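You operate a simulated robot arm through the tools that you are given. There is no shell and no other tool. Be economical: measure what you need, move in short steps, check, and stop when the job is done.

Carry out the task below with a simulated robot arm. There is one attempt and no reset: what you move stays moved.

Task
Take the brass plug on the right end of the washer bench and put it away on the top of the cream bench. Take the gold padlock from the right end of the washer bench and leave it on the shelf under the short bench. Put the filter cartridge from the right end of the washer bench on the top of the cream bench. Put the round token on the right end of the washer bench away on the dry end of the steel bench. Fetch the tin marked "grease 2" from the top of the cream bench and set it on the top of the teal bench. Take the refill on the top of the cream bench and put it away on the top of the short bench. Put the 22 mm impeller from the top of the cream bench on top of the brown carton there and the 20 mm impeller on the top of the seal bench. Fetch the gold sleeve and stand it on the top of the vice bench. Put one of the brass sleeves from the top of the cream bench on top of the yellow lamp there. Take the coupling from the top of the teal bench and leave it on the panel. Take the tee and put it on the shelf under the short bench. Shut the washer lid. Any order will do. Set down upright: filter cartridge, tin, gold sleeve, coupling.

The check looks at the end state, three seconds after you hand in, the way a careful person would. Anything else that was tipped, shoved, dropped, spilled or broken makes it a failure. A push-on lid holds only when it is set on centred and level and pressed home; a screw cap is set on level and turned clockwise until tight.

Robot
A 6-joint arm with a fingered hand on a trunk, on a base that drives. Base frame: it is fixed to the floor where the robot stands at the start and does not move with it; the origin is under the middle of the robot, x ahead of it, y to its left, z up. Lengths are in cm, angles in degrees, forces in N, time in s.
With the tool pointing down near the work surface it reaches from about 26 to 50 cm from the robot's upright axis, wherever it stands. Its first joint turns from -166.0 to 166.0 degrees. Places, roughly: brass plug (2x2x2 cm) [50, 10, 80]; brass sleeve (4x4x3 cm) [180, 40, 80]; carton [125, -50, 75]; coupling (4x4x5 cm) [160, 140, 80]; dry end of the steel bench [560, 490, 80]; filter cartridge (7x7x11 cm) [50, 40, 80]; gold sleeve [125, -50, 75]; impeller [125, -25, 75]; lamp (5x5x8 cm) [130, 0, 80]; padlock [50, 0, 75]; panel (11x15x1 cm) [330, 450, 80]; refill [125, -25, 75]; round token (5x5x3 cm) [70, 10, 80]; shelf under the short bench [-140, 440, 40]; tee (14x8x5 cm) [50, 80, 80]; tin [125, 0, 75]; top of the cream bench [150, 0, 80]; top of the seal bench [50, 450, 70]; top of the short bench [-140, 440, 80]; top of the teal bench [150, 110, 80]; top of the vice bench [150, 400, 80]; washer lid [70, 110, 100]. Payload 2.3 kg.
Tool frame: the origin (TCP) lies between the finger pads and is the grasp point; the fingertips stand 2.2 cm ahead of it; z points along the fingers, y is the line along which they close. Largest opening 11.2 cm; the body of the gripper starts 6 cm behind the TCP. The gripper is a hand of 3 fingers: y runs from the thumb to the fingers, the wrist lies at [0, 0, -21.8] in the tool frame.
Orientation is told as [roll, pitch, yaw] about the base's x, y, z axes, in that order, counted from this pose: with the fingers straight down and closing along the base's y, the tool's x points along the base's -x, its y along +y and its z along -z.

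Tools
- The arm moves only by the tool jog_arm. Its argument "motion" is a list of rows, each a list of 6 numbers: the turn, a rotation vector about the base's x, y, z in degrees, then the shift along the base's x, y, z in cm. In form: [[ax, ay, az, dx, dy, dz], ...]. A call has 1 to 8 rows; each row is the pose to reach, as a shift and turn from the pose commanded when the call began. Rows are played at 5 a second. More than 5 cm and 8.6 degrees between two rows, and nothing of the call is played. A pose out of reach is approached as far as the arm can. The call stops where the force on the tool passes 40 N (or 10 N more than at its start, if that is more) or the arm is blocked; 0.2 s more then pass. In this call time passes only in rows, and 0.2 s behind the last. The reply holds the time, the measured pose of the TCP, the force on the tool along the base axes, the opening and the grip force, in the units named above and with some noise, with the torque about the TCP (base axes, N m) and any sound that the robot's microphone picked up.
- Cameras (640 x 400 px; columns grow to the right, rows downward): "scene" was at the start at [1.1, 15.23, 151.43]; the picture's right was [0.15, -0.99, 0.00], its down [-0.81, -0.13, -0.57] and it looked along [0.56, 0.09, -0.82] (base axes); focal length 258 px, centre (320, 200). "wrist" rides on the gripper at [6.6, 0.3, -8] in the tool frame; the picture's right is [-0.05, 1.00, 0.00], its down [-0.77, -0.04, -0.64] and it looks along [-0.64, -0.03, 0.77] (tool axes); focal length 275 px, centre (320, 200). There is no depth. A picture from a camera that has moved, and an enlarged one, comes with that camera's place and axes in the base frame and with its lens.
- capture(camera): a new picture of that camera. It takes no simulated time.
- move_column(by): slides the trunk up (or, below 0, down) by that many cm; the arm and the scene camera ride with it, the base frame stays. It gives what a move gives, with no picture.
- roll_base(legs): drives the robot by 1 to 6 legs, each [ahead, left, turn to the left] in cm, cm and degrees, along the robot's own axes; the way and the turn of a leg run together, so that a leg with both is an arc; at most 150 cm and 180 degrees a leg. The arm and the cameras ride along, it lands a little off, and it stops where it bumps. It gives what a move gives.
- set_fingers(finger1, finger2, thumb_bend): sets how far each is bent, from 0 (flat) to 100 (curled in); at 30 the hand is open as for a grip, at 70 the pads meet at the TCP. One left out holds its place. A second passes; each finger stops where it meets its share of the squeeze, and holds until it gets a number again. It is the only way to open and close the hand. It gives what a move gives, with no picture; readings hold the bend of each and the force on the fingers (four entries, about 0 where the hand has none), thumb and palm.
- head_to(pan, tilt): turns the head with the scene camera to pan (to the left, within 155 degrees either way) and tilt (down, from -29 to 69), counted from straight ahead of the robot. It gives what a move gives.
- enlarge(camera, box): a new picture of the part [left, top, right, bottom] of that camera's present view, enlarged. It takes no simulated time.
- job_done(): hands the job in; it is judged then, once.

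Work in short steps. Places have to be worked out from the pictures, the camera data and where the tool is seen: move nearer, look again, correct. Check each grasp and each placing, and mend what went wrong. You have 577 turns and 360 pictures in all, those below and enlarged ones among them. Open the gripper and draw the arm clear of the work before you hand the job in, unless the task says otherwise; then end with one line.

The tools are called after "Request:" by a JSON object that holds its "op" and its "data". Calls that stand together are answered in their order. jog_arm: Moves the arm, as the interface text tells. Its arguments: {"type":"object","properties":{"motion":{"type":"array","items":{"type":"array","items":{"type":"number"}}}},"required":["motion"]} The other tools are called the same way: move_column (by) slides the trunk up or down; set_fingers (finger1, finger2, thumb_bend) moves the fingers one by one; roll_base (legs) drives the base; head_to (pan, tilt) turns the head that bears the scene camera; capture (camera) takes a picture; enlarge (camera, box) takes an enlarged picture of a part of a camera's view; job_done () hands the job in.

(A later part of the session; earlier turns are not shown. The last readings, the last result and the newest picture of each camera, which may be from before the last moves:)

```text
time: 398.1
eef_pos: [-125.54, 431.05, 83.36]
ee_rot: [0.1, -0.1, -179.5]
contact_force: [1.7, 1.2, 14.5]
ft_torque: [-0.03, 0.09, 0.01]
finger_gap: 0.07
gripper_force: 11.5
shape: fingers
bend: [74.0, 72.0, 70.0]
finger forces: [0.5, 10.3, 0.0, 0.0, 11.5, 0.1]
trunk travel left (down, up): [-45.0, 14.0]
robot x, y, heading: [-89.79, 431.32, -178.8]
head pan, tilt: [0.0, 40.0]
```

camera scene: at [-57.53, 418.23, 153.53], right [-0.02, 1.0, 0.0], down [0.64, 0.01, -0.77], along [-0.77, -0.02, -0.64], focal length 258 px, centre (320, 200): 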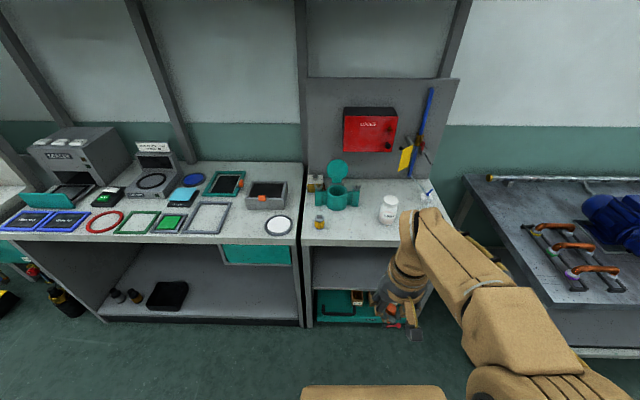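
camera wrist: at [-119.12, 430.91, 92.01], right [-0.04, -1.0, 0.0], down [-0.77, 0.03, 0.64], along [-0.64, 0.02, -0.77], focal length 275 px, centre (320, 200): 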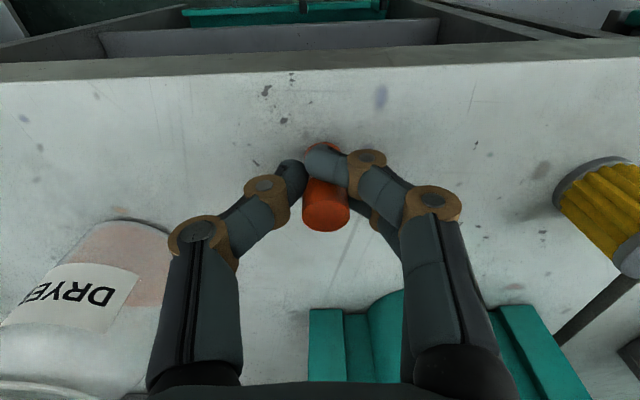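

Request:
{"op": "jog_arm", "data": {"motion": [[0, 0, 0, 0, 0, 0.2]]}}

Request:
{"op": "set_fingers", "data": {"finger1": 58, "finger2": 58, "thumb_bend": 58}}

Request:
{"op": "capture", "data": {"camera": "wrist"}}

```text
time: 398.4
eef_pos: [-125.61, 431.03, 83.41]
ee_rot: [0.2, 0.0, -179.5]
contact_force: [0.6, -0.4, 5.3]
ft_torque: [-0.02, 0.01, 0.0]
finger_gap: 0.04
gripper_force: 9.5
shape: fingers
bend: [74.0, 71.0, 70.0]
finger forces: [0.5, 9.3, 0.0, 0.1, 9.4, 0.0]
trunk travel left (down, up): [-45.0, 14.0]
robot x, y, heading: [-89.76, 431.52, -179.2]
head pan, tilt: [0.0, 40.0]
```

```text
time: 399.4
eef_pos: [-125.75, 431.0, 83.44]
ee_rot: [0.1, 0.1, -179.5]
contact_force: [-0.6, -0.1, 0.0]
ft_torque: [-0.02, -0.03, 0.02]
finger_gap: 3.46
gripper_force: 0.0
shape: fingers
bend: [57.0, 57.0, 57.0]
finger forces: [0.0, 0.0, 0.0, 0.0, 0.1, 0.1]
trunk travel left (down, up): [-45.0, 14.0]
robot x, y, heading: [-89.3, 431.64, -179.2]
head pan, tilt: [0.0, 40.0]
```

```text
207 pictures are left
camera wrist: at [-119.07, 430.86, 91.35], right [-0.04, -1.0, 0.0], down [-0.77, 0.03, 0.64], along [-0.64, 0.02, -0.77], focal length 275 px, centre (320, 200)
```

wrist: 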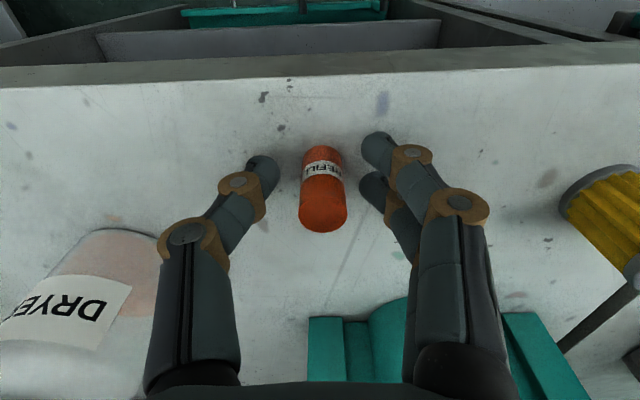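

Refill stands on the short bench. Retract, then look at the shelf below while backing out.

Request:
{"op": "jog_arm", "data": {"motion": [[0, 0, 0, 0, 0, 4.5], [0, 0, 0, 0, 0, 9], [0, 0, 0, 1, 0, 13.5], [0, 0, 0, 4, 0, 17], [0, 0, 0, 7, 0, 21]]}}

Request:
{"op": "roll_base", "data": {"legs": [[-36, 0, -1]]}}

Request:
{"op": "move_column", "data": {"by": -40}}

Request:
{"op": "head_to", "data": {"pan": 12, "tilt": 35}}

Request:
{"op": "capture", "data": {"camera": "scene"}}

```text
time: 400.6
eef_pos: [-118.49, 430.75, 104.45]
ee_rot: [0.0, -0.1, -179.6]
contact_force: [0.1, -0.4, 1.0]
ft_torque: [-0.01, 0.0, -0.02]
finger_gap: 3.47
gripper_force: 0.0
shape: fingers
bend: [57.0, 57.0, 57.0]
finger forces: [0.0, 0.0, 0.0, 0.0, 0.0, 0.0]
trunk travel left (down, up): [-45.0, 14.0]
robot x, y, heading: [-89.66, 431.72, -179.3]
head pan, tilt: [0.0, 40.0]
```

```text
time: 402.9
eef_pos: [-84.19, 431.61, 104.46]
ee_rot: [0.1, -0.1, 179.0]
contact_force: [0.4, 0.2, 0.6]
ft_torque: [0.01, 0.05, 0.01]
finger_gap: 3.5
gripper_force: 0.0
shape: fingers
bend: [57.0, 57.0, 57.0]
finger forces: [0.1, 0.0, 0.0, 0.1, 0.1, 0.0]
trunk travel left (down, up): [-45.0, 14.0]
robot x, y, heading: [-54.95, 431.67, 179.7]
head pan, tilt: [0.0, 40.0]
```

```text
time: 406.7
eef_pos: [-84.25, 431.66, 64.39]
ee_rot: [0.1, 0.0, 179.1]
contact_force: [-0.9, 0.3, 0.7]
ft_torque: [0.0, 0.01, 0.01]
finger_gap: 3.48
gripper_force: 0.0
shape: fingers
bend: [57.0, 57.0, 57.0]
finger forces: [0.0, 0.0, 0.0, 0.0, 0.0, 0.1]
trunk travel left (down, up): [-5.0, 54.0]
robot x, y, heading: [-54.77, 431.58, 179.7]
head pan, tilt: [0.0, 40.0]
```

```text
time: 407.5
eef_pos: [-84.43, 431.67, 64.38]
ee_rot: [0.2, 0.1, 179.1]
contact_force: [-0.7, 0.9, 0.3]
ft_torque: [-0.01, -0.03, 0.05]
finger_gap: 3.5
gripper_force: 0.1
shape: fingers
bend: [57.0, 57.0, 57.0]
finger forces: [0.0, 0.0, 0.1, 0.0, 0.0, 0.1]
trunk travel left (down, up): [-5.0, 54.0]
robot x, y, heading: [-55.03, 431.68, 179.6]
head pan, tilt: [12.0, 35.0]
```

```text
206 pictures are left
camera scene: at [-57.95, 415.96, 114.28], right [-0.2, 0.98, 0.0], down [0.56, 0.12, -0.82], along [-0.8, -0.17, -0.57], focal length 258 px, centre (320, 200)
```

scene: 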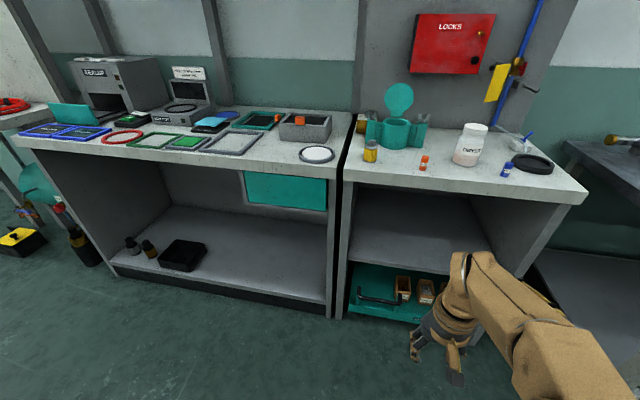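

The middle shelf (z≈44) under the short bench is empty. I raise the trunk and go back for the padlock.

Request:
{"op": "move_column", "data": {"by": 40}}

Request:
{"op": "roll_base", "data": {"legs": [[0, 150, 0], [0, 150, 0], [0, 150, 0], [0, 20, 0]]}}

```text
time: 411.3
eef_pos: [-84.24, 431.8, 104.34]
ee_rot: [0.0, 0.0, 179.2]
contact_force: [0.5, 0.6, -0.3]
ft_torque: [0.01, -0.03, 0.0]
finger_gap: 3.46
gripper_force: 0.0
shape: fingers
bend: [57.0, 57.0, 57.0]
finger forces: [0.1, 0.0, 0.1, 0.0, 0.0, 0.0]
trunk travel left (down, up): [-45.0, 14.0]
robot x, y, heading: [-55.5, 431.82, 179.7]
head pan, tilt: [12.0, 35.0]
```

```text
time: 434.3
eef_pos: [-80.07, -45.62, 104.32]
ee_rot: [0.0, 0.0, 178.2]
contact_force: [-0.7, -0.6, -0.5]
ft_torque: [0.03, -0.02, 0.02]
finger_gap: 3.51
gripper_force: 0.2
shape: fingers
bend: [57.0, 57.0, 57.0]
finger forces: [0.0, 0.0, 0.0, 0.0, 0.1, 0.1]
trunk travel left (down, up): [-45.0, 14.0]
robot x, y, heading: [-51.27, -45.38, 178.4]
head pan, tilt: [12.0, 35.0]
```

Request:
{"op": "roll_base", "data": {"legs": [[0, 0, -178.4], [133, 0, 0]]}}

Request:
{"op": "head_to", "data": {"pan": 75, "tilt": 58}}

Request:
{"op": "capture", "data": {"camera": "scene"}}

```text
time: 448.4
eef_pos: [114.56, -40.63, 104.36]
ee_rot: [0.0, 0.0, 0.8]
contact_force: [-0.5, 0.1, 0.6]
ft_torque: [-0.01, 0.03, -0.02]
finger_gap: 3.5
gripper_force: 0.1
shape: fingers
bend: [57.0, 57.0, 57.0]
finger forces: [0.0, 0.1, 0.0, 0.0, 0.0, 0.0]
trunk travel left (down, up): [-45.0, 14.0]
robot x, y, heading: [85.63, -41.44, 1.3]
head pan, tilt: [12.0, 35.0]
```

```text
time: 449.7
eef_pos: [114.52, -40.67, 104.47]
ee_rot: [0.0, 0.0, 0.7]
contact_force: [0.0, 0.3, -1.0]
ft_torque: [-0.01, 0.0, -0.01]
finger_gap: 3.47
gripper_force: 0.1
shape: fingers
bend: [57.0, 57.0, 57.0]
finger forces: [0.0, 0.0, 0.0, 0.0, 0.0, 0.0]
trunk travel left (down, up): [-45.0, 14.0]
robot x, y, heading: [85.56, -41.08, 1.2]
head pan, tilt: [75.0, 58.0]
```

```text
205 pictures are left
camera scene: at [80.96, -20.87, 151.09], right [0.97, -0.24, 0.0], down [-0.2, -0.82, -0.53], along [0.13, 0.51, -0.85], focal length 258 px, centre (320, 200)
```

scene: 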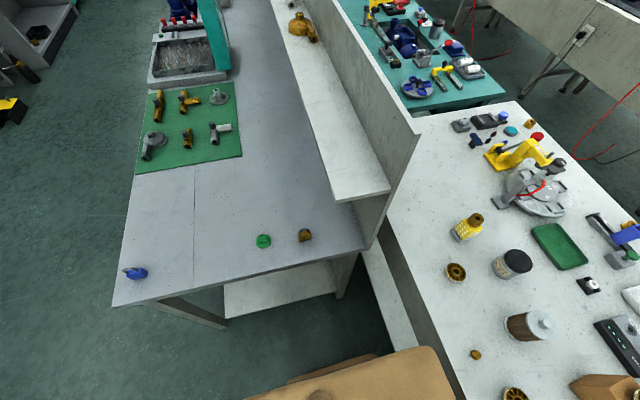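

Zoom at the padlock for its orientation.

Request:
{"op": "enlarge", "data": {"camera": "scene", "box": [240, 210, 330, 266]}}

Request:
{"op": "roll_base", "data": {"legs": [[-1.5, 8, -1]]}}

```text
7.11 times, centred on (285, 238) of scene
camera zoom: at [80.96, -20.87, 151.09], right [0.97, -0.24, 0.0], down [-0.2, -0.82, -0.53], along [0.13, 0.51, -0.85], focal length 1835 px, centre (569, -70)
```

zoom: 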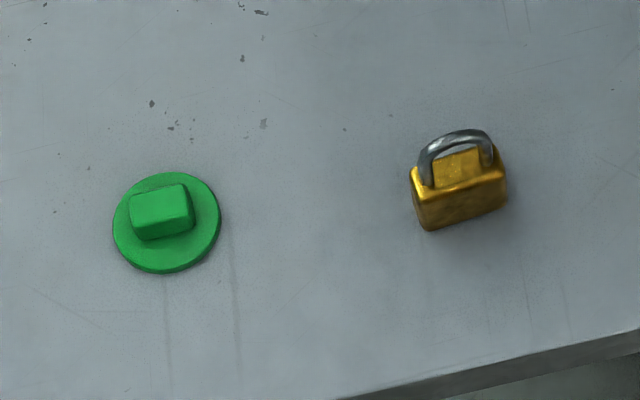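

```text
time: 450.8
eef_pos: [113.08, -33.28, 104.38]
ee_rot: [0.0, -0.1, -0.4]
contact_force: [-0.4, 0.6, -0.5]
ft_torque: [-0.04, -0.03, 0.0]
finger_gap: 3.47
gripper_force: 0.1
shape: fingers
bend: [57.0, 57.0, 57.0]
finger forces: [0.0, 0.0, 0.0, 0.0, 0.1, 0.1]
trunk travel left (down, up): [-45.0, 14.0]
robot x, y, heading: [84.29, -33.8, 0.0]
head pan, tilt: [75.0, 58.0]
```

The padlock stands upright, ~3.7 cm wide along x. I swing the arm to face left (+y), yawing the hand along.

Request:
{"op": "jog_arm", "data": {"motion": [[0, 0, 7.5, -0.25, 3.8, 0], [0, 0, 15, -1, 7.5, 0], [0, 0, 22.5, -2.2, 11.1, 0], [0, 0, 30, -3.9, 14.5, 0], [0, 0, 37.5, -6, 17.65, 0], [0, 0, 45, -8.5, 20.5, 0]]}}

Request:
{"op": "jog_arm", "data": {"motion": [[0, 0, 7.5, -2.85, 2.5, 0], [0, 0, 15, -6, 4.6, 0], [0, 0, 22.5, -9.4, 6.3, 0], [0, 0, 30, -13, 7.5, 0], [0, 0, 37.5, -16.7, 8.25, 0], [0, 0, 45, -20.5, 8.5, 0]]}}

```text
time: 452.1
eef_pos: [104.58, -13.05, 104.25]
ee_rot: [0.0, 0.0, 44.8]
contact_force: [-0.5, -0.2, 0.4]
ft_torque: [0.01, 0.01, 0.03]
finger_gap: 3.5
gripper_force: 0.1
shape: fingers
bend: [57.0, 57.0, 57.0]
finger forces: [0.0, 0.0, 0.1, 0.1, 0.0, 0.1]
trunk travel left (down, up): [-45.0, 14.0]
robot x, y, heading: [83.87, -34.05, 0.2]
head pan, tilt: [75.0, 58.0]
```

```text
time: 453.6
eef_pos: [83.71, -4.28, 104.35]
ee_rot: [0.0, 0.0, 89.7]
contact_force: [0.0, 0.2, -0.5]
ft_torque: [0.02, 0.01, 0.02]
finger_gap: 3.48
gripper_force: 0.0
shape: fingers
bend: [57.0, 57.0, 57.0]
finger forces: [0.0, 0.0, 0.1, 0.0, 0.0, 0.0]
trunk travel left (down, up): [-45.0, 14.0]
robot x, y, heading: [83.97, -33.56, 0.1]
head pan, tilt: [75.0, 58.0]
```

I step the base back 4.5 cm and tilt the hand 38° (pointing outward), as needed later for the shelf, approaching the padlock.

Request:
{"op": "roll_base", "data": {"legs": [[0, -4.5, 0]]}}

Request:
{"op": "set_fingers", "data": {"finger1": 46, "finger2": 46, "thumb_bend": 46}}

Request:
{"op": "jog_arm", "data": {"motion": [[8, 0, 0, 0.1, 3, -1], [16, 0, 0, 0.2, 6, -3], [24, 0, 0, 0.3, 9, -5.5], [32, 0, 0, 0.4, 11.5, -8.5], [38, 0, 0, 0.5, 13.5, -11.5]]}}

Request:
{"op": "capture", "data": {"camera": "wrist"}}

```text
time: 454.4
eef_pos: [84.08, -8.87, 104.42]
ee_rot: [0.1, -0.1, 89.6]
contact_force: [-0.3, -0.8, -0.8]
ft_torque: [0.0, -0.03, 0.02]
finger_gap: 3.46
gripper_force: 0.0
shape: fingers
bend: [57.0, 57.0, 57.0]
finger forces: [0.1, 0.0, 0.1, 0.0, 0.0, 0.1]
trunk travel left (down, up): [-45.0, 14.0]
robot x, y, heading: [83.83, -37.89, -0.2]
head pan, tilt: [75.0, 58.0]
```

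```text
time: 455.4
eef_pos: [83.98, -8.81, 104.42]
ee_rot: [0.0, -0.1, 89.7]
contact_force: [-0.6, 0.5, -0.2]
ft_torque: [-0.03, 0.02, -0.02]
finger_gap: 6.6
gripper_force: 0.0
shape: fingers
bend: [46.0, 46.0, 46.0]
finger forces: [0.0, 0.0, 0.0, 0.0, 0.0, 0.0]
trunk travel left (down, up): [-45.0, 14.0]
robot x, y, heading: [83.52, -38.18, 0.1]
head pan, tilt: [75.0, 58.0]
```

```text
time: 456.6
eef_pos: [84.65, 3.99, 94.11]
ee_rot: [-0.7, -35.5, 89.6]
contact_force: [0.0, 0.5, 0.3]
ft_torque: [0.0, 0.03, 0.02]
finger_gap: 6.58
gripper_force: 0.1
shape: fingers
bend: [46.0, 46.0, 46.0]
finger forces: [0.0, 0.0, 0.1, 0.0, 0.1, 0.0]
out of reach, approached as far as the arm can: row 5
trunk travel left (down, up): [-45.0, 14.0]
robot x, y, heading: [84.16, -38.14, 0.1]
head pan, tilt: [75.0, 58.0]
```

```text
203 pictures are left
camera wrist: at [84.19, -6.0, 96.78], right [-1.0, 0.05, 0.02], down [0.03, 0.26, 0.97], along [0.04, 0.97, -0.26], focal length 275 px, centre (320, 200)
```

wrist: 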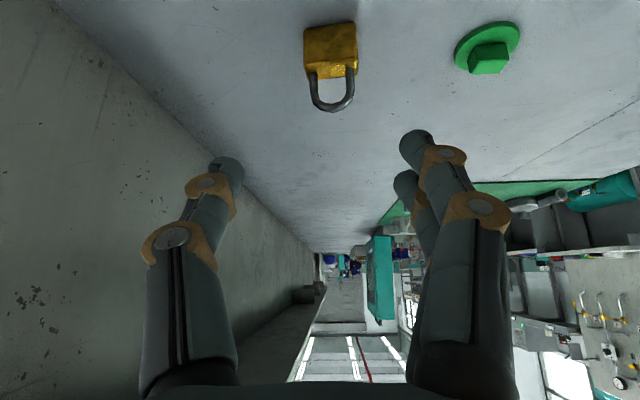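

Padlock body centre at (84.1, 10.0). I move in along the tool direction.

Request:
{"op": "jog_arm", "data": {"motion": [[0, 0, 0, -0.2, 2, -3.8], [0, 0, 0, -0.4, 3.8, -7.6], [0, 0, 0, -0.5, 5, -10]]}}

Request:
{"op": "capture", "data": {"camera": "wrist"}}

```text
time: 457.4
eef_pos: [84.26, 9.07, 84.08]
ee_rot: [0.4, -38.1, 89.5]
contact_force: [-0.3, -0.4, -0.2]
ft_torque: [-0.01, -0.01, 0.03]
finger_gap: 6.63
gripper_force: 0.1
shape: fingers
bend: [46.0, 46.0, 46.0]
finger forces: [0.0, 0.0, 0.0, 0.1, 0.0, 0.0]
trunk travel left (down, up): [-45.0, 14.0]
robot x, y, heading: [84.33, -37.94, -0.2]
head pan, tilt: [75.0, 58.0]
```

```text
202 pictures are left
camera wrist: at [83.97, -1.0, 86.32], right [-1.0, 0.04, 0.03], down [0.04, 0.22, 0.98], along [0.03, 0.98, -0.22], focal length 275 px, centre (320, 200)
```

wrist: 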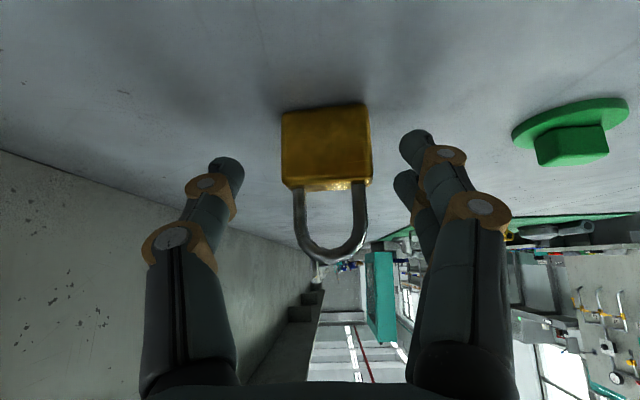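

Close. Move 1.1 further in, 1.6 down, then close.

Request:
{"op": "jog_arm", "data": {"motion": [[0, 0, 0, -0.3, 1, -0.8], [0, 0, 0, -0.3, 1.1, -1.6]]}}

Request:
{"op": "set_fingers", "data": {"finger1": 66, "finger2": 66, "thumb_bend": 66}}

Request:
{"op": "capture", "data": {"camera": "wrist"}}

```text
time: 458.1
eef_pos: [84.28, 10.09, 82.86]
ee_rot: [0.5, -38.5, 89.3]
contact_force: [2.5, 1.0, 23.2]
ft_torque: [0.18, 0.98, -0.1]
finger_gap: 6.79
gripper_force: 11.5
shape: fingers
bend: [48.0, 46.0, 46.0]
finger forces: [22.8, 0.1, 0.0, 0.0, 0.1, 0.0]
trunk travel left (down, up): [-45.0, 14.0]
robot x, y, heading: [84.12, -38.0, 0.2]
head pan, tilt: [75.0, 58.0]
```

```text
time: 458.9
eef_pos: [84.11, 10.2, 82.73]
ee_rot: [0.5, -38.4, 89.2]
contact_force: [-1.5, 0.7, 9.0]
ft_torque: [0.04, 0.19, 0.02]
finger_gap: 1.48
gripper_force: 4.2
shape: fingers
bend: [67.0, 66.0, 66.0]
finger forces: [8.6, 0.1, 0.0, 0.0, 0.0, 0.1]
trunk travel left (down, up): [-45.0, 14.0]
robot x, y, heading: [84.32, -37.81, 0.1]
head pan, tilt: [75.0, 58.0]
stopped: the force on the tool passed its limit at 41 N (the readings are from after the stop); the commanded pose is now the measured one
```

```text
201 pictures are left
camera wrist: at [83.73, 0.06, 84.84], right [-1.0, 0.04, 0.04], down [0.04, 0.21, 0.98], along [0.04, 0.98, -0.21], focal length 275 px, centre (320, 200)
```

wrist: 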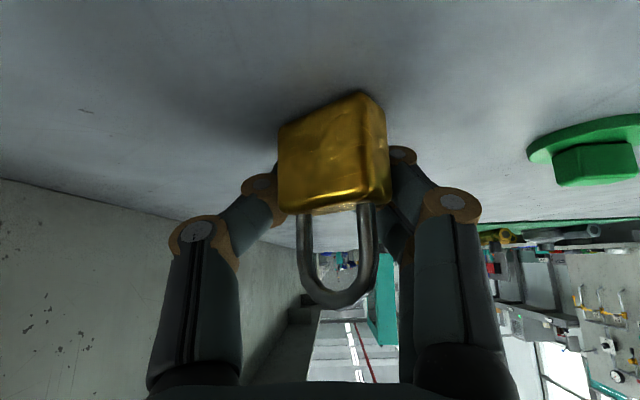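

The fingers closed just behind the body and a tip pressed the bench. Raise a bit, reopen, back off 1.6 cm and view.

Request:
{"op": "jog_arm", "data": {"motion": [[0, 0, 0, 0, 0, 0.7]]}}

Request:
{"op": "set_fingers", "data": {"finger1": 46, "finger2": 46, "thumb_bend": 46}}

Request:
{"op": "jog_arm", "data": {"motion": [[0, 0, 0, -0.2, -1.6, 0.1]]}}

Request:
{"op": "capture", "data": {"camera": "wrist"}}

```text
time: 459.3
eef_pos: [84.08, 10.22, 83.36]
ee_rot: [0.5, -38.2, 89.3]
contact_force: [0.0, 0.0, -1.0]
ft_torque: [0.02, 0.01, 0.0]
finger_gap: 1.31
gripper_force: 0.0
shape: fingers
bend: [66.0, 66.0, 66.0]
finger forces: [0.1, 0.1, 0.0, 0.0, 0.1, 0.0]
trunk travel left (down, up): [-45.0, 14.0]
robot x, y, heading: [84.11, -38.05, 0.3]
head pan, tilt: [75.0, 58.0]
```

```text
time: 460.3
eef_pos: [84.01, 10.3, 83.4]
ee_rot: [0.4, -38.4, 89.3]
contact_force: [-0.4, 0.2, 0.4]
ft_torque: [-0.02, 0.02, 0.02]
finger_gap: 6.61
gripper_force: 0.1
shape: fingers
bend: [46.0, 46.0, 46.0]
finger forces: [0.1, 0.0, 0.0, 0.0, 0.0, 0.0]
trunk travel left (down, up): [-45.0, 14.0]
robot x, y, heading: [84.06, -38.15, 0.2]
head pan, tilt: [75.0, 58.0]
```

```text
time: 460.7
eef_pos: [83.91, 8.57, 83.5]
ee_rot: [0.4, -38.4, 89.3]
contact_force: [-0.5, -0.1, -0.6]
ft_torque: [-0.01, -0.03, 0.02]
finger_gap: 6.6
gripper_force: 0.2
shape: fingers
bend: [46.0, 46.0, 46.0]
finger forces: [0.1, 0.0, 0.1, 0.0, 0.0, 0.0]
trunk travel left (down, up): [-45.0, 14.0]
robot x, y, heading: [84.29, -38.06, -0.1]
head pan, tilt: [75.0, 58.0]
```

```text
200 pictures are left
camera wrist: at [83.58, -1.58, 85.61], right [-1.0, 0.04, 0.04], down [0.04, 0.21, 0.98], along [0.04, 0.98, -0.21], focal length 275 px, centre (320, 200)
```

wrist: 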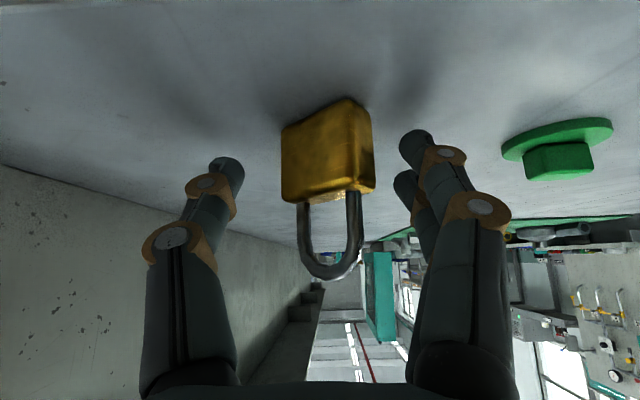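

The body now lies between the pads. Close here.

Request:
{"op": "set_fingers", "data": {"finger1": 68, "finger2": 68, "thumb_bend": 68}}

Request:
{"op": "capture", "data": {"camera": "wrist"}}

```text
time: 461.7
eef_pos: [83.9, 8.58, 83.47]
ee_rot: [0.6, -38.3, 89.4]
contact_force: [-0.3, -0.7, -0.8]
ft_torque: [0.0, -0.03, -0.01]
finger_gap: 0.73
gripper_force: 0.1
shape: fingers
bend: [68.0, 68.0, 68.0]
finger forces: [0.1, 0.1, 0.0, 0.0, 0.1, 0.1]
trunk travel left (down, up): [-45.0, 14.0]
robot x, y, heading: [83.85, -37.93, 0.0]
head pan, tilt: [75.0, 58.0]
```

```text
199 pictures are left
camera wrist: at [83.58, -1.55, 85.59], right [-1.0, 0.04, 0.04], down [0.04, 0.21, 0.98], along [0.03, 0.98, -0.21], focal length 275 px, centre (320, 200)
```

wrist: 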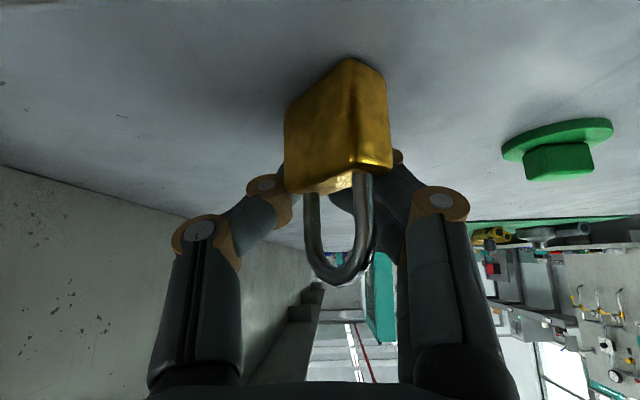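

Still behind it — the padlock is smaller and nearer than thought. Open, back off 2.5 cm and re-measure.

Request:
{"op": "set_fingers", "data": {"finger1": 46, "finger2": 46, "thumb_bend": 46}}

Request:
{"op": "jog_arm", "data": {"motion": [[0, 0, 0, 0, -1.5, 0], [0, 0, 0, 0, -3, 1]]}}

Request:
{"op": "capture", "data": {"camera": "wrist"}}

Request:
{"op": "enlarge", "data": {"camera": "scene", "box": [240, 190, 370, 290]}}

```text
time: 462.7
eef_pos: [83.95, 8.61, 83.5]
ee_rot: [0.5, -38.3, 89.3]
contact_force: [-0.6, 0.9, -0.8]
ft_torque: [-0.04, -0.01, 0.03]
finger_gap: 6.58
gripper_force: 0.1
shape: fingers
bend: [46.0, 46.0, 46.0]
finger forces: [0.1, 0.0, 0.1, 0.2, 0.0, 0.0]
trunk travel left (down, up): [-45.0, 14.0]
robot x, y, heading: [83.96, -38.0, 0.2]
head pan, tilt: [75.0, 58.0]
```

```text
time: 463.3
eef_pos: [83.96, 5.57, 84.62]
ee_rot: [0.4, -38.3, 89.3]
contact_force: [0.1, -0.7, -0.4]
ft_torque: [0.0, -0.02, 0.05]
finger_gap: 6.6
gripper_force: 0.1
shape: fingers
bend: [46.0, 46.0, 46.0]
finger forces: [0.1, 0.1, 0.0, 0.0, 0.0, 0.1]
trunk travel left (down, up): [-45.0, 14.0]
robot x, y, heading: [83.89, -37.71, -0.3]
head pan, tilt: [75.0, 58.0]
```

```text
198 pictures are left
camera wrist: at [83.64, -4.63, 86.59], right [-1.0, 0.04, 0.04], down [0.04, 0.21, 0.98], along [0.03, 0.98, -0.21], focal length 275 px, centre (320, 200)
```

wrist: 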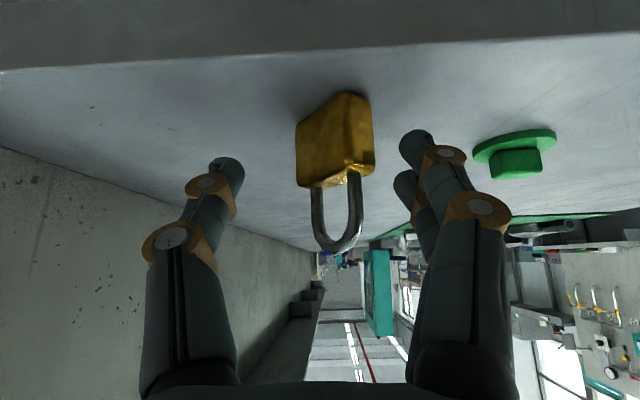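

```text
4.00 times, centred on (305, 240) of scene
camera zoom: at [79.78, -17.31, 151.09], right [0.97, -0.26, 0.0], down [-0.22, -0.82, -0.53], along [0.14, 0.51, -0.85], focal length 1032 px, centre (380, 40)
```

zoom: 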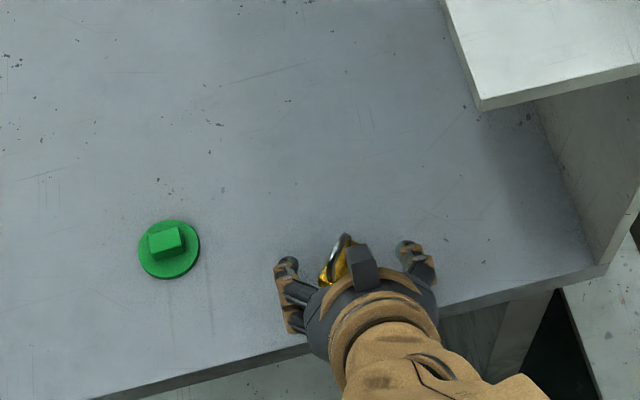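

The scene view shows the padlock was drawn to y≈7.3; contact happens ~1.5 cm ahead of the TCP. I set TCP at y≈6.0, z 83.4 and close.

Request:
{"op": "jog_arm", "data": {"motion": [[0, 0, 0, -0.2, 0.4, -1.1]]}}

Request:
{"op": "set_fingers", "data": {"finger1": 68, "finger2": 68, "thumb_bend": 68}}

Request:
{"op": "capture", "data": {"camera": "wrist"}}

Request:
{"op": "enlarge", "data": {"camera": "scene", "box": [270, 210, 370, 290]}}

```text
time: 463.7
eef_pos: [83.71, 5.88, 83.25]
ee_rot: [0.5, -38.4, 89.3]
contact_force: [0.3, -0.4, 0.7]
ft_torque: [-0.02, 0.01, 0.04]
finger_gap: 6.58
gripper_force: 0.1
shape: fingers
bend: [46.0, 46.0, 46.0]
finger forces: [0.0, 0.0, 0.0, 0.0, 0.0, 0.0]
trunk travel left (down, up): [-45.0, 14.0]
robot x, y, heading: [83.9, -38.04, 0.4]
head pan, tilt: [75.0, 58.0]
```

```text
time: 464.7
eef_pos: [83.77, 5.85, 83.32]
ee_rot: [0.5, -38.3, 89.3]
contact_force: [0.0, 0.0, 0.8]
ft_torque: [-0.02, 0.0, -0.01]
finger_gap: 1.68
gripper_force: 3.6
shape: fingers
bend: [64.0, 65.0, 66.0]
finger forces: [2.3, 1.6, 0.0, 0.0, 3.7, 0.0]
trunk travel left (down, up): [-45.0, 14.0]
robot x, y, heading: [84.24, -37.95, -0.1]
head pan, tilt: [75.0, 58.0]
```

```text
196 pictures are left
camera wrist: at [83.41, -4.25, 85.44], right [-1.0, 0.04, 0.04], down [0.04, 0.21, 0.98], along [0.04, 0.98, -0.21], focal length 275 px, centre (320, 200)
```

wrist: 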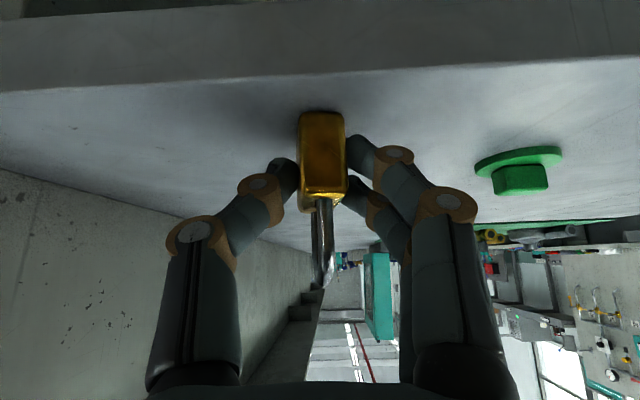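

```text
5.00 times, centred on (320, 250) of scene
camera zoom: at [79.79, -17.26, 151.09], right [0.97, -0.26, 0.0], down [-0.22, -0.82, -0.53], along [0.14, 0.51, -0.85], focal length 1290 px, centre (320, -50)
```

zoom: 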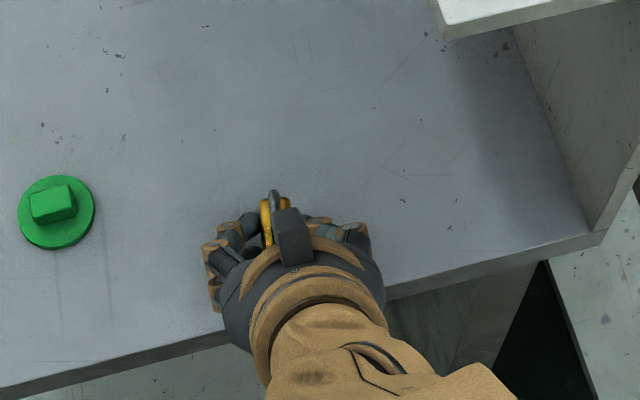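

Now it is held across its thickness. Tighten and lift along the tool axis.

Request:
{"op": "set_fingers", "data": {"finger1": 78, "finger2": 78, "thumb_bend": 78}}

Request:
{"op": "jog_arm", "data": {"motion": [[0, 0, 0, 0, 0, 2], [0, 0, 0, 0, -1, 6], [0, 0, 0, 0, -2, 10]]}}

Request:
{"op": "capture", "data": {"camera": "wrist"}}

```text
time: 465.7
eef_pos: [83.77, 5.87, 83.34]
ee_rot: [0.5, -38.3, 89.4]
contact_force: [0.3, 0.4, -1.6]
ft_torque: [-0.03, 0.01, -0.01]
finger_gap: 1.42
gripper_force: 18.0
shape: fingers
bend: [74.0, 74.0, 67.0]
finger forces: [9.2, 8.5, 0.0, 0.1, 17.7, 0.0]
trunk travel left (down, up): [-45.0, 14.0]
robot x, y, heading: [84.09, -37.88, 0.0]
head pan, tilt: [75.0, 58.0]
```

```text
time: 466.5
eef_pos: [83.72, 3.61, 93.47]
ee_rot: [0.5, -38.2, 89.4]
contact_force: [0.2, 0.1, -0.6]
ft_torque: [-0.02, -0.02, 0.0]
finger_gap: 1.39
gripper_force: 17.5
shape: fingers
bend: [74.0, 74.0, 67.0]
finger forces: [9.0, 8.2, 0.0, 0.0, 17.6, 0.0]
trunk travel left (down, up): [-45.0, 14.0]
robot x, y, heading: [84.04, -37.9, 0.2]
head pan, tilt: [75.0, 58.0]
```

```text
194 pictures are left
camera wrist: at [83.35, -6.41, 95.61], right [-1.0, 0.04, 0.04], down [0.04, 0.21, 0.98], along [0.03, 0.98, -0.21], focal length 275 px, centre (320, 200)
```

wrist: 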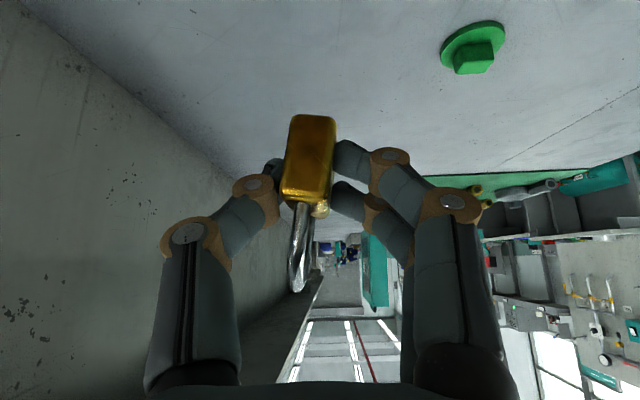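

Lifted with a firm 17 N grip. Keeping this posture (arm to the left), I drive to the short bench with it on my left side: heading +y in the left aisle.

Request:
{"op": "roll_base", "data": {"legs": [[0, -17, 0], [-134, 0, 0], [0, 0, 90], [150, 0, 0], [100, 0, 0]]}}

```text
time: 490.1
eef_pos: [-102.64, 192.97, 93.44]
ee_rot: [0.6, -38.4, -177.7]
contact_force: [0.1, -0.1, -0.5]
ft_torque: [-0.03, -0.01, -0.02]
finger_gap: 1.4
gripper_force: 17.4
shape: fingers
bend: [74.0, 74.0, 67.0]
finger forces: [8.9, 8.7, 0.0, 0.0, 17.8, 0.1]
trunk travel left (down, up): [-45.0, 14.0]
robot x, y, heading: [-60.78, 195.55, 93.0]
head pan, tilt: [75.0, 58.0]
```

Request:
{"op": "roll_base", "data": {"legs": [[20, -14, -3], [130, 0, 0], [88, 0, 0]]}}

Request:
{"op": "head_to", "data": {"pan": 90, "tilt": 45}}

Request:
{"op": "capture", "data": {"camera": "scene"}}

```text
time: 502.3
eef_pos: [-88.6, 432.66, 93.43]
ee_rot: [0.6, -38.3, 179.9]
contact_force: [-0.2, 0.9, -1.4]
ft_torque: [-0.04, -0.03, 0.0]
finger_gap: 1.38
gripper_force: 17.6
shape: fingers
bend: [74.0, 74.0, 67.0]
finger forces: [9.0, 8.7, 0.1, 0.1, 17.8, 0.1]
trunk travel left (down, up): [-45.0, 14.0]
robot x, y, heading: [-46.73, 433.36, 90.6]
head pan, tilt: [75.0, 58.0]
```

```text
time: 503.0
eef_pos: [-88.64, 432.81, 93.47]
ee_rot: [0.4, -38.3, 179.9]
contact_force: [0.6, 0.8, 0.0]
ft_torque: [0.01, -0.04, 0.0]
finger_gap: 1.4
gripper_force: 17.6
shape: fingers
bend: [74.0, 74.0, 67.0]
finger forces: [9.0, 8.7, 0.1, 0.0, 17.8, 0.1]
trunk travel left (down, up): [-45.0, 14.0]
robot x, y, heading: [-46.66, 433.55, 90.7]
head pan, tilt: [90.0, 45.0]
```

```text
193 pictures are left
camera scene: at [-68.98, 427.24, 152.79], right [-0.01, 1.0, 0.0], down [0.71, 0.01, -0.71], along [-0.71, -0.01, -0.71], focal length 258 px, centre (320, 200)
```

scene: 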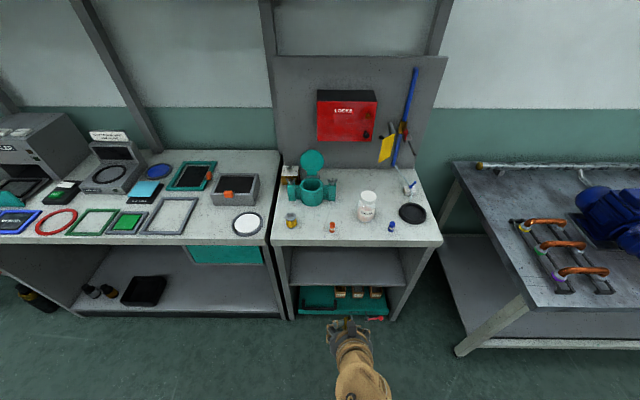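

Lower the trunk 40 cm, then look with the wrist camera into the shelf.

Request:
{"op": "move_column", "data": {"by": -40}}

Request:
{"op": "capture", "data": {"camera": "wrist"}}

Request:
{"op": "capture", "data": {"camera": "scene"}}

```text
time: 506.9
eef_pos: [-88.6, 432.63, 53.47]
ee_rot: [0.4, -38.3, 179.8]
contact_force: [-0.8, 0.2, -1.8]
ft_torque: [-0.02, -0.04, -0.02]
finger_gap: 1.37
gripper_force: 18.0
shape: fingers
bend: [74.0, 74.0, 67.0]
finger forces: [8.9, 8.6, 0.0, 0.0, 17.8, 0.0]
trunk travel left (down, up): [-5.0, 54.0]
robot x, y, heading: [-46.85, 433.29, 90.6]
head pan, tilt: [90.0, 45.0]
```

```text
192 pictures are left
camera wrist: at [-78.44, 432.48, 55.56], right [-0.04, -1.0, 0.04], down [-0.21, 0.04, 0.98], along [-0.98, 0.03, -0.21], focal length 275 px, centre (320, 200)
```

wrist: 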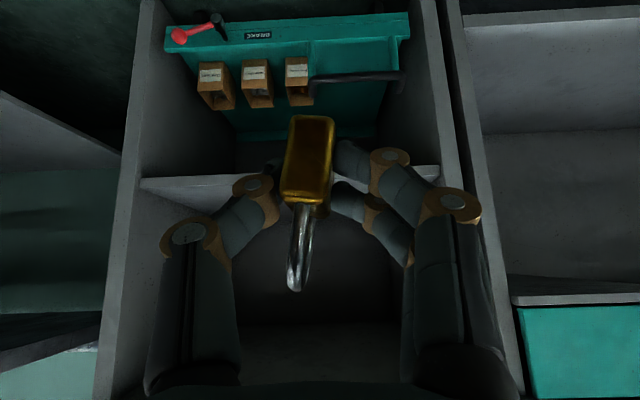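

```text
191 pictures are left
camera scene: at [-68.97, 427.23, 112.8], right [-0.01, 1.0, 0.0], down [0.71, 0.01, -0.71], along [-0.71, -0.01, -0.71], focal length 258 px, centre (320, 200)
```

scene: 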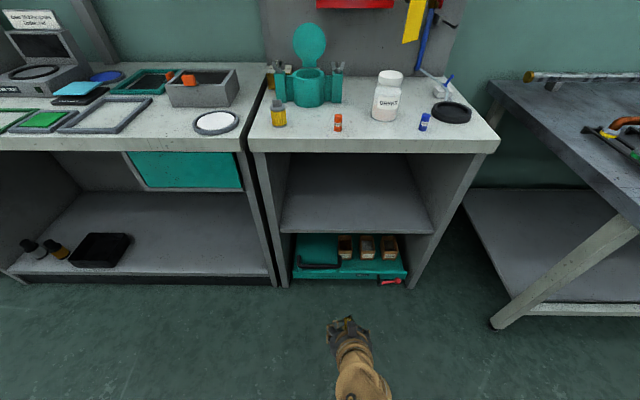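

Shelf surface is at z≈41, front edge x≈-125, y from 415 to 462. I slide left 40 cm to carry the padlock in above it.

Request:
{"op": "roll_base", "data": {"legs": [[-3, 40, -0.6]]}}

Request:
{"op": "capture", "data": {"camera": "wrist"}}

Request:
{"op": "capture", "data": {"camera": "scene"}}

```text
time: 509.3
eef_pos: [-128.19, 430.48, 53.46]
ee_rot: [0.5, -38.3, 178.7]
contact_force: [0.0, -0.3, -0.8]
ft_torque: [0.04, 0.02, 0.03]
finger_gap: 1.39
gripper_force: 17.9
shape: fingers
bend: [74.0, 74.0, 67.0]
finger forces: [9.0, 8.7, 0.0, 0.0, 17.8, 0.1]
trunk travel left (down, up): [-5.0, 54.0]
robot x, y, heading: [-86.43, 430.03, 89.5]
head pan, tilt: [90.0, 45.0]
```

```text
190 pictures are left
camera wrist: at [-118.03, 430.13, 55.56], right [-0.05, -1.0, 0.04], down [-0.21, 0.05, 0.98], along [-0.98, 0.05, -0.21], focal length 275 px, centre (320, 200)
```

wrist: 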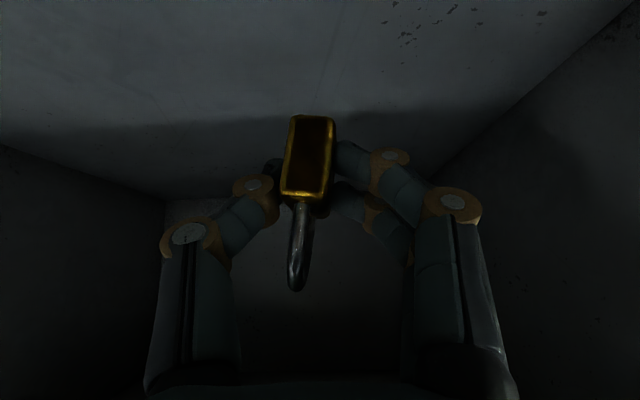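

```text
189 pictures are left
camera scene: at [-108.67, 424.69, 112.8], right [0.01, 1.0, 0.0], down [0.71, -0.01, -0.71], along [-0.71, 0.01, -0.71], focal length 258 px, centre (320, 200)
```

scene: 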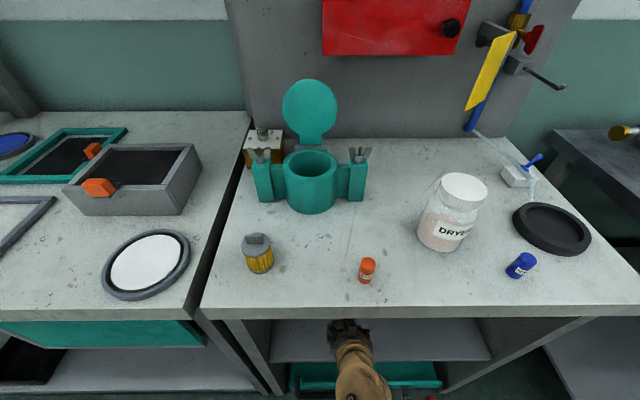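

Inside the shelf space. Lower the trunk 5, then jog down to contact.

Request:
{"op": "move_column", "data": {"by": -4.9}}

Request:
{"op": "jog_arm", "data": {"motion": [[0, 0, 0, -0.7, 0, -1], [0, 0, 0, -1.4, 0, -2], [0, 0, 0, -1.5, 0, -3], [0, 0, 0, -1.5, 0, -3.5]]}}

```text
time: 510.2
eef_pos: [-128.25, 430.54, 48.5]
ee_rot: [0.5, -38.4, 178.7]
contact_force: [0.1, 0.2, -1.6]
ft_torque: [-0.03, 0.0, -0.01]
finger_gap: 1.41
gripper_force: 18.1
shape: fingers
bend: [74.0, 74.0, 67.0]
finger forces: [9.0, 8.7, 0.1, 0.0, 17.8, 0.0]
trunk travel left (down, up): [-0.1, 58.9]
robot x, y, heading: [-86.47, 430.54, 89.4]
head pan, tilt: [90.0, 45.0]
```

```text
time: 511.2
eef_pos: [-129.77, 430.53, 45.13]
ee_rot: [0.5, -38.5, 178.6]
contact_force: [-0.4, -0.3, 5.3]
ft_torque: [0.05, 0.04, 0.01]
finger_gap: 1.35
gripper_force: 18.3
shape: fingers
bend: [74.0, 74.0, 67.0]
finger forces: [9.6, 8.9, 0.0, 0.0, 17.9, 0.0]
trunk travel left (down, up): [-0.1, 58.9]
robot x, y, heading: [-86.17, 430.5, 89.3]
head pan, tilt: [90.0, 45.0]
```

Touching (5 N). Open.

Request:
{"op": "set_fingers", "data": {"finger1": 60, "finger2": 60, "thumb_bend": 60}}

Request:
{"op": "set_fingers", "data": {"finger1": 50, "finger2": 50, "thumb_bend": 50}}

Request:
{"op": "capture", "data": {"camera": "wrist"}}

```text
time: 512.2
eef_pos: [-129.84, 430.58, 45.09]
ee_rot: [0.5, -38.3, 178.7]
contact_force: [0.7, 0.9, 0.0]
ft_torque: [0.01, 0.01, 0.04]
finger_gap: 2.66
gripper_force: 0.0
shape: fingers
bend: [60.0, 60.0, 60.0]
finger forces: [0.0, 0.0, 0.1, 0.0, 0.0, 0.0]
trunk travel left (down, up): [-0.1, 58.9]
robot x, y, heading: [-86.71, 429.94, 89.3]
head pan, tilt: [90.0, 45.0]
```

```text
time: 513.2
eef_pos: [-129.74, 430.61, 45.02]
ee_rot: [0.5, -38.3, 178.7]
contact_force: [-0.4, -0.2, -0.3]
ft_torque: [0.02, -0.02, -0.03]
finger_gap: 5.44
gripper_force: 0.1
shape: fingers
bend: [50.0, 50.0, 50.0]
finger forces: [0.1, 0.0, 0.0, 0.0, 0.1, 0.0]
trunk travel left (down, up): [-0.1, 58.9]
robot x, y, heading: [-86.55, 430.48, 89.6]
head pan, tilt: [90.0, 45.0]
```

```text
188 pictures are left
camera wrist: at [-119.6, 430.12, 47.19], right [-0.06, -1.0, 0.04], down [-0.21, 0.05, 0.98], along [-0.98, 0.05, -0.21], focal length 275 px, centre (320, 200)
```

wrist: 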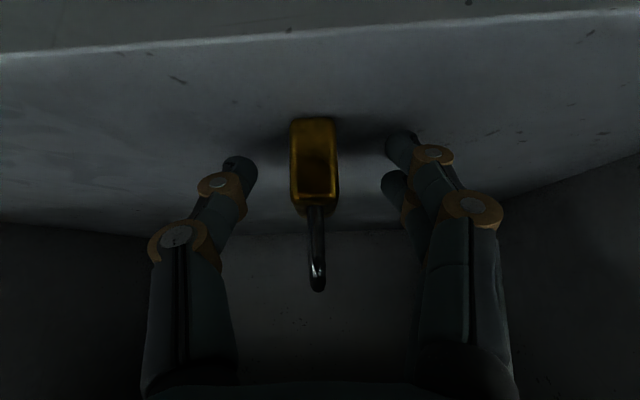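

Padlock stands on the shelf. Retract along the tool axis, slide out right, and raise the trunk.

Request:
{"op": "jog_arm", "data": {"motion": [[0, 0, 0, 1.5, 0, 2], [0, 0, 0, 4, 0, 5], [0, 0, 0, 6, 0, 7]]}}

Request:
{"op": "roll_base", "data": {"legs": [[0, -38, 0.5]]}}

Request:
{"op": "capture", "data": {"camera": "wrist"}}

Request:
{"op": "move_column", "data": {"by": 44.9}}

```text
time: 514.0
eef_pos: [-123.74, 430.43, 52.31]
ee_rot: [0.5, -38.4, 178.7]
contact_force: [0.0, 0.1, -0.4]
ft_torque: [-0.01, -0.02, 0.01]
finger_gap: 5.46
gripper_force: 0.1
shape: fingers
bend: [50.0, 50.0, 50.0]
finger forces: [0.0, 0.0, 0.0, 0.1, 0.0, 0.0]
trunk travel left (down, up): [-0.1, 58.9]
robot x, y, heading: [-86.39, 430.11, 89.6]
head pan, tilt: [90.0, 45.0]
```

```text
time: 516.4
eef_pos: [-87.0, 429.92, 52.19]
ee_rot: [0.5, -38.3, 179.1]
contact_force: [-0.6, 0.4, -0.3]
ft_torque: [-0.01, 0.02, 0.0]
finger_gap: 5.47
gripper_force: 0.1
shape: fingers
bend: [50.0, 50.0, 50.0]
finger forces: [0.0, 0.0, 0.0, 0.0, 0.0, 0.1]
trunk travel left (down, up): [-0.1, 58.9]
robot x, y, heading: [-49.89, 430.5, 90.3]
head pan, tilt: [90.0, 45.0]
```

```text
187 pictures are left
camera wrist: at [-76.86, 429.55, 54.35], right [-0.05, -1.0, 0.04], down [-0.21, 0.04, 0.98], along [-0.98, 0.04, -0.21], focal length 275 px, centre (320, 200)
```

wrist: 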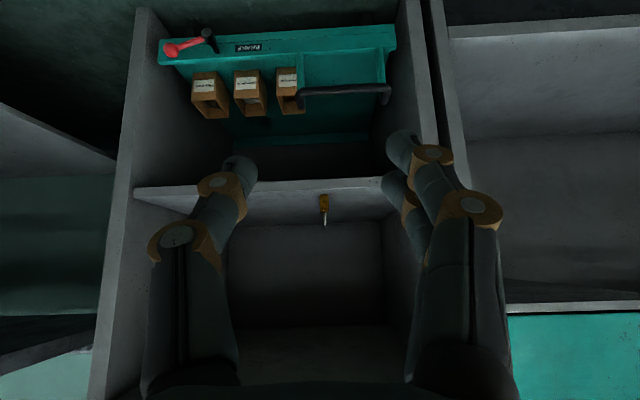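

```text
refused: 44.9 is not a number from -40 to 40
```

Padlock is seen standing on the shelf. Raise the trunk, drive back down the aisle, and turn so the washer bench is on my left for the tee.

Request:
{"op": "move_column", "data": {"by": 40}}

Request:
{"op": "move_column", "data": {"by": 4.9}}

Request:
{"op": "roll_base", "data": {"legs": [[-150, 0, 0], [-150, 0, 0], [-46, 0, 0], [0, 0, 180]]}}

Request:
{"op": "head_to", "data": {"pan": 90, "tilt": 50}}

Request:
{"op": "capture", "data": {"camera": "scene"}}

```text
time: 520.2
eef_pos: [-87.14, 429.87, 92.33]
ee_rot: [0.6, -38.3, 179.2]
contact_force: [0.1, -0.2, -0.2]
ft_torque: [0.0, -0.04, 0.01]
finger_gap: 5.44
gripper_force: 0.1
shape: fingers
bend: [50.0, 50.0, 50.0]
finger forces: [0.0, 0.0, 0.0, 0.0, 0.0, 0.0]
trunk travel left (down, up): [-40.1, 18.9]
robot x, y, heading: [-49.66, 430.6, 89.7]
head pan, tilt: [90.0, 45.0]
```

```text
time: 521.1
eef_pos: [-87.04, 429.82, 97.1]
ee_rot: [0.5, -38.3, 179.2]
contact_force: [-0.4, 0.6, -0.9]
ft_torque: [0.0, 0.01, -0.01]
finger_gap: 5.46
gripper_force: 0.1
shape: fingers
bend: [50.0, 50.0, 50.0]
finger forces: [0.0, 0.0, 0.0, 0.1, 0.1, 0.0]
trunk travel left (down, up): [-45.0, 14.0]
robot x, y, heading: [-49.55, 430.24, 90.0]
head pan, tilt: [90.0, 45.0]
```

```text
time: 544.9
eef_pos: [-14.45, 86.56, 97.21]
ee_rot: [0.5, -38.4, -5.2]
contact_force: [0.4, 0.6, 0.7]
ft_torque: [0.0, -0.02, -0.01]
finger_gap: 5.47
gripper_force: 0.1
shape: fingers
bend: [50.0, 50.0, 50.0]
finger forces: [0.1, 0.0, 0.0, 0.0, 0.0, 0.1]
trunk travel left (down, up): [-45.0, 14.0]
robot x, y, heading: [-51.63, 89.11, -94.3]
head pan, tilt: [90.0, 45.0]
```

```text
time: 545.6
eef_pos: [-14.4, 86.72, 97.2]
ee_rot: [0.5, -38.3, -5.1]
contact_force: [-0.2, 0.6, -0.7]
ft_torque: [0.01, 0.03, -0.01]
finger_gap: 5.45
gripper_force: 0.1
shape: fingers
bend: [50.0, 50.0, 50.0]
finger forces: [0.0, 0.1, 0.1, 0.1, 0.0, 0.1]
trunk travel left (down, up): [-45.0, 14.0]
robot x, y, heading: [-51.45, 89.44, -94.3]
head pan, tilt: [90.0, 50.0]
```

```text
186 pictures are left
camera scene: at [-29.53, 93.52, 152.11], right [-0.08, -1.0, 0.0], down [-0.76, 0.06, -0.64], along [0.64, -0.05, -0.77], focal length 258 px, centre (320, 200)
```

scene: 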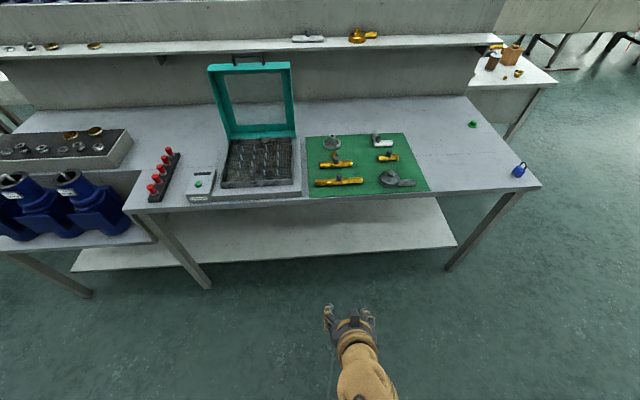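

Good view of the mat and the lid. I slide toward the bench with the tee at my left.

Request:
{"op": "roll_base", "data": {"legs": [[4, 52, 4.3]]}}

Request:
{"op": "capture", "data": {"camera": "scene"}}

Request:
{"op": "capture", "data": {"camera": "wrist"}}

```text
time: 548.6
eef_pos: [37.08, 83.71, 97.15]
ee_rot: [0.5, -38.3, -0.7]
contact_force: [-0.1, 0.6, -0.5]
ft_torque: [-0.01, -0.02, 0.0]
finger_gap: 5.43
gripper_force: 0.1
shape: fingers
bend: [50.0, 50.0, 50.0]
finger forces: [0.0, 0.0, 0.0, 0.0, 0.0, 0.0]
trunk travel left (down, up): [-45.0, 14.0]
robot x, y, heading: [-0.47, 83.2, -89.9]
head pan, tilt: [90.0, 50.0]
```

```text
185 pictures are left
camera scene: at [21.41, 89.32, 152.1], right [0.0, -1.0, 0.0], down [-0.77, 0.0, -0.64], along [0.64, 0.0, -0.77], focal length 258 px, centre (320, 200)
```

scene: 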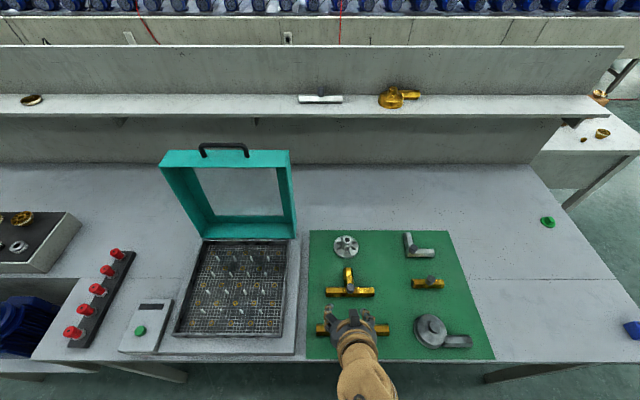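

```text
184 pictures are left
camera wrist: at [26.83, 84.09, 99.24], right [0.04, 1.0, 0.04], down [0.21, -0.04, 0.98], along [0.98, -0.03, -0.21], focal length 275 px, centre (320, 200)
```

wrist: 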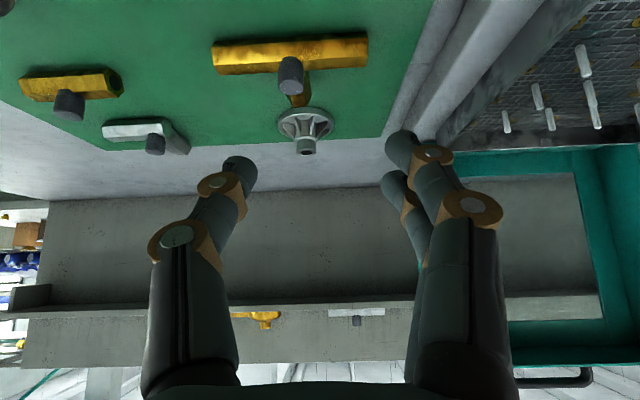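

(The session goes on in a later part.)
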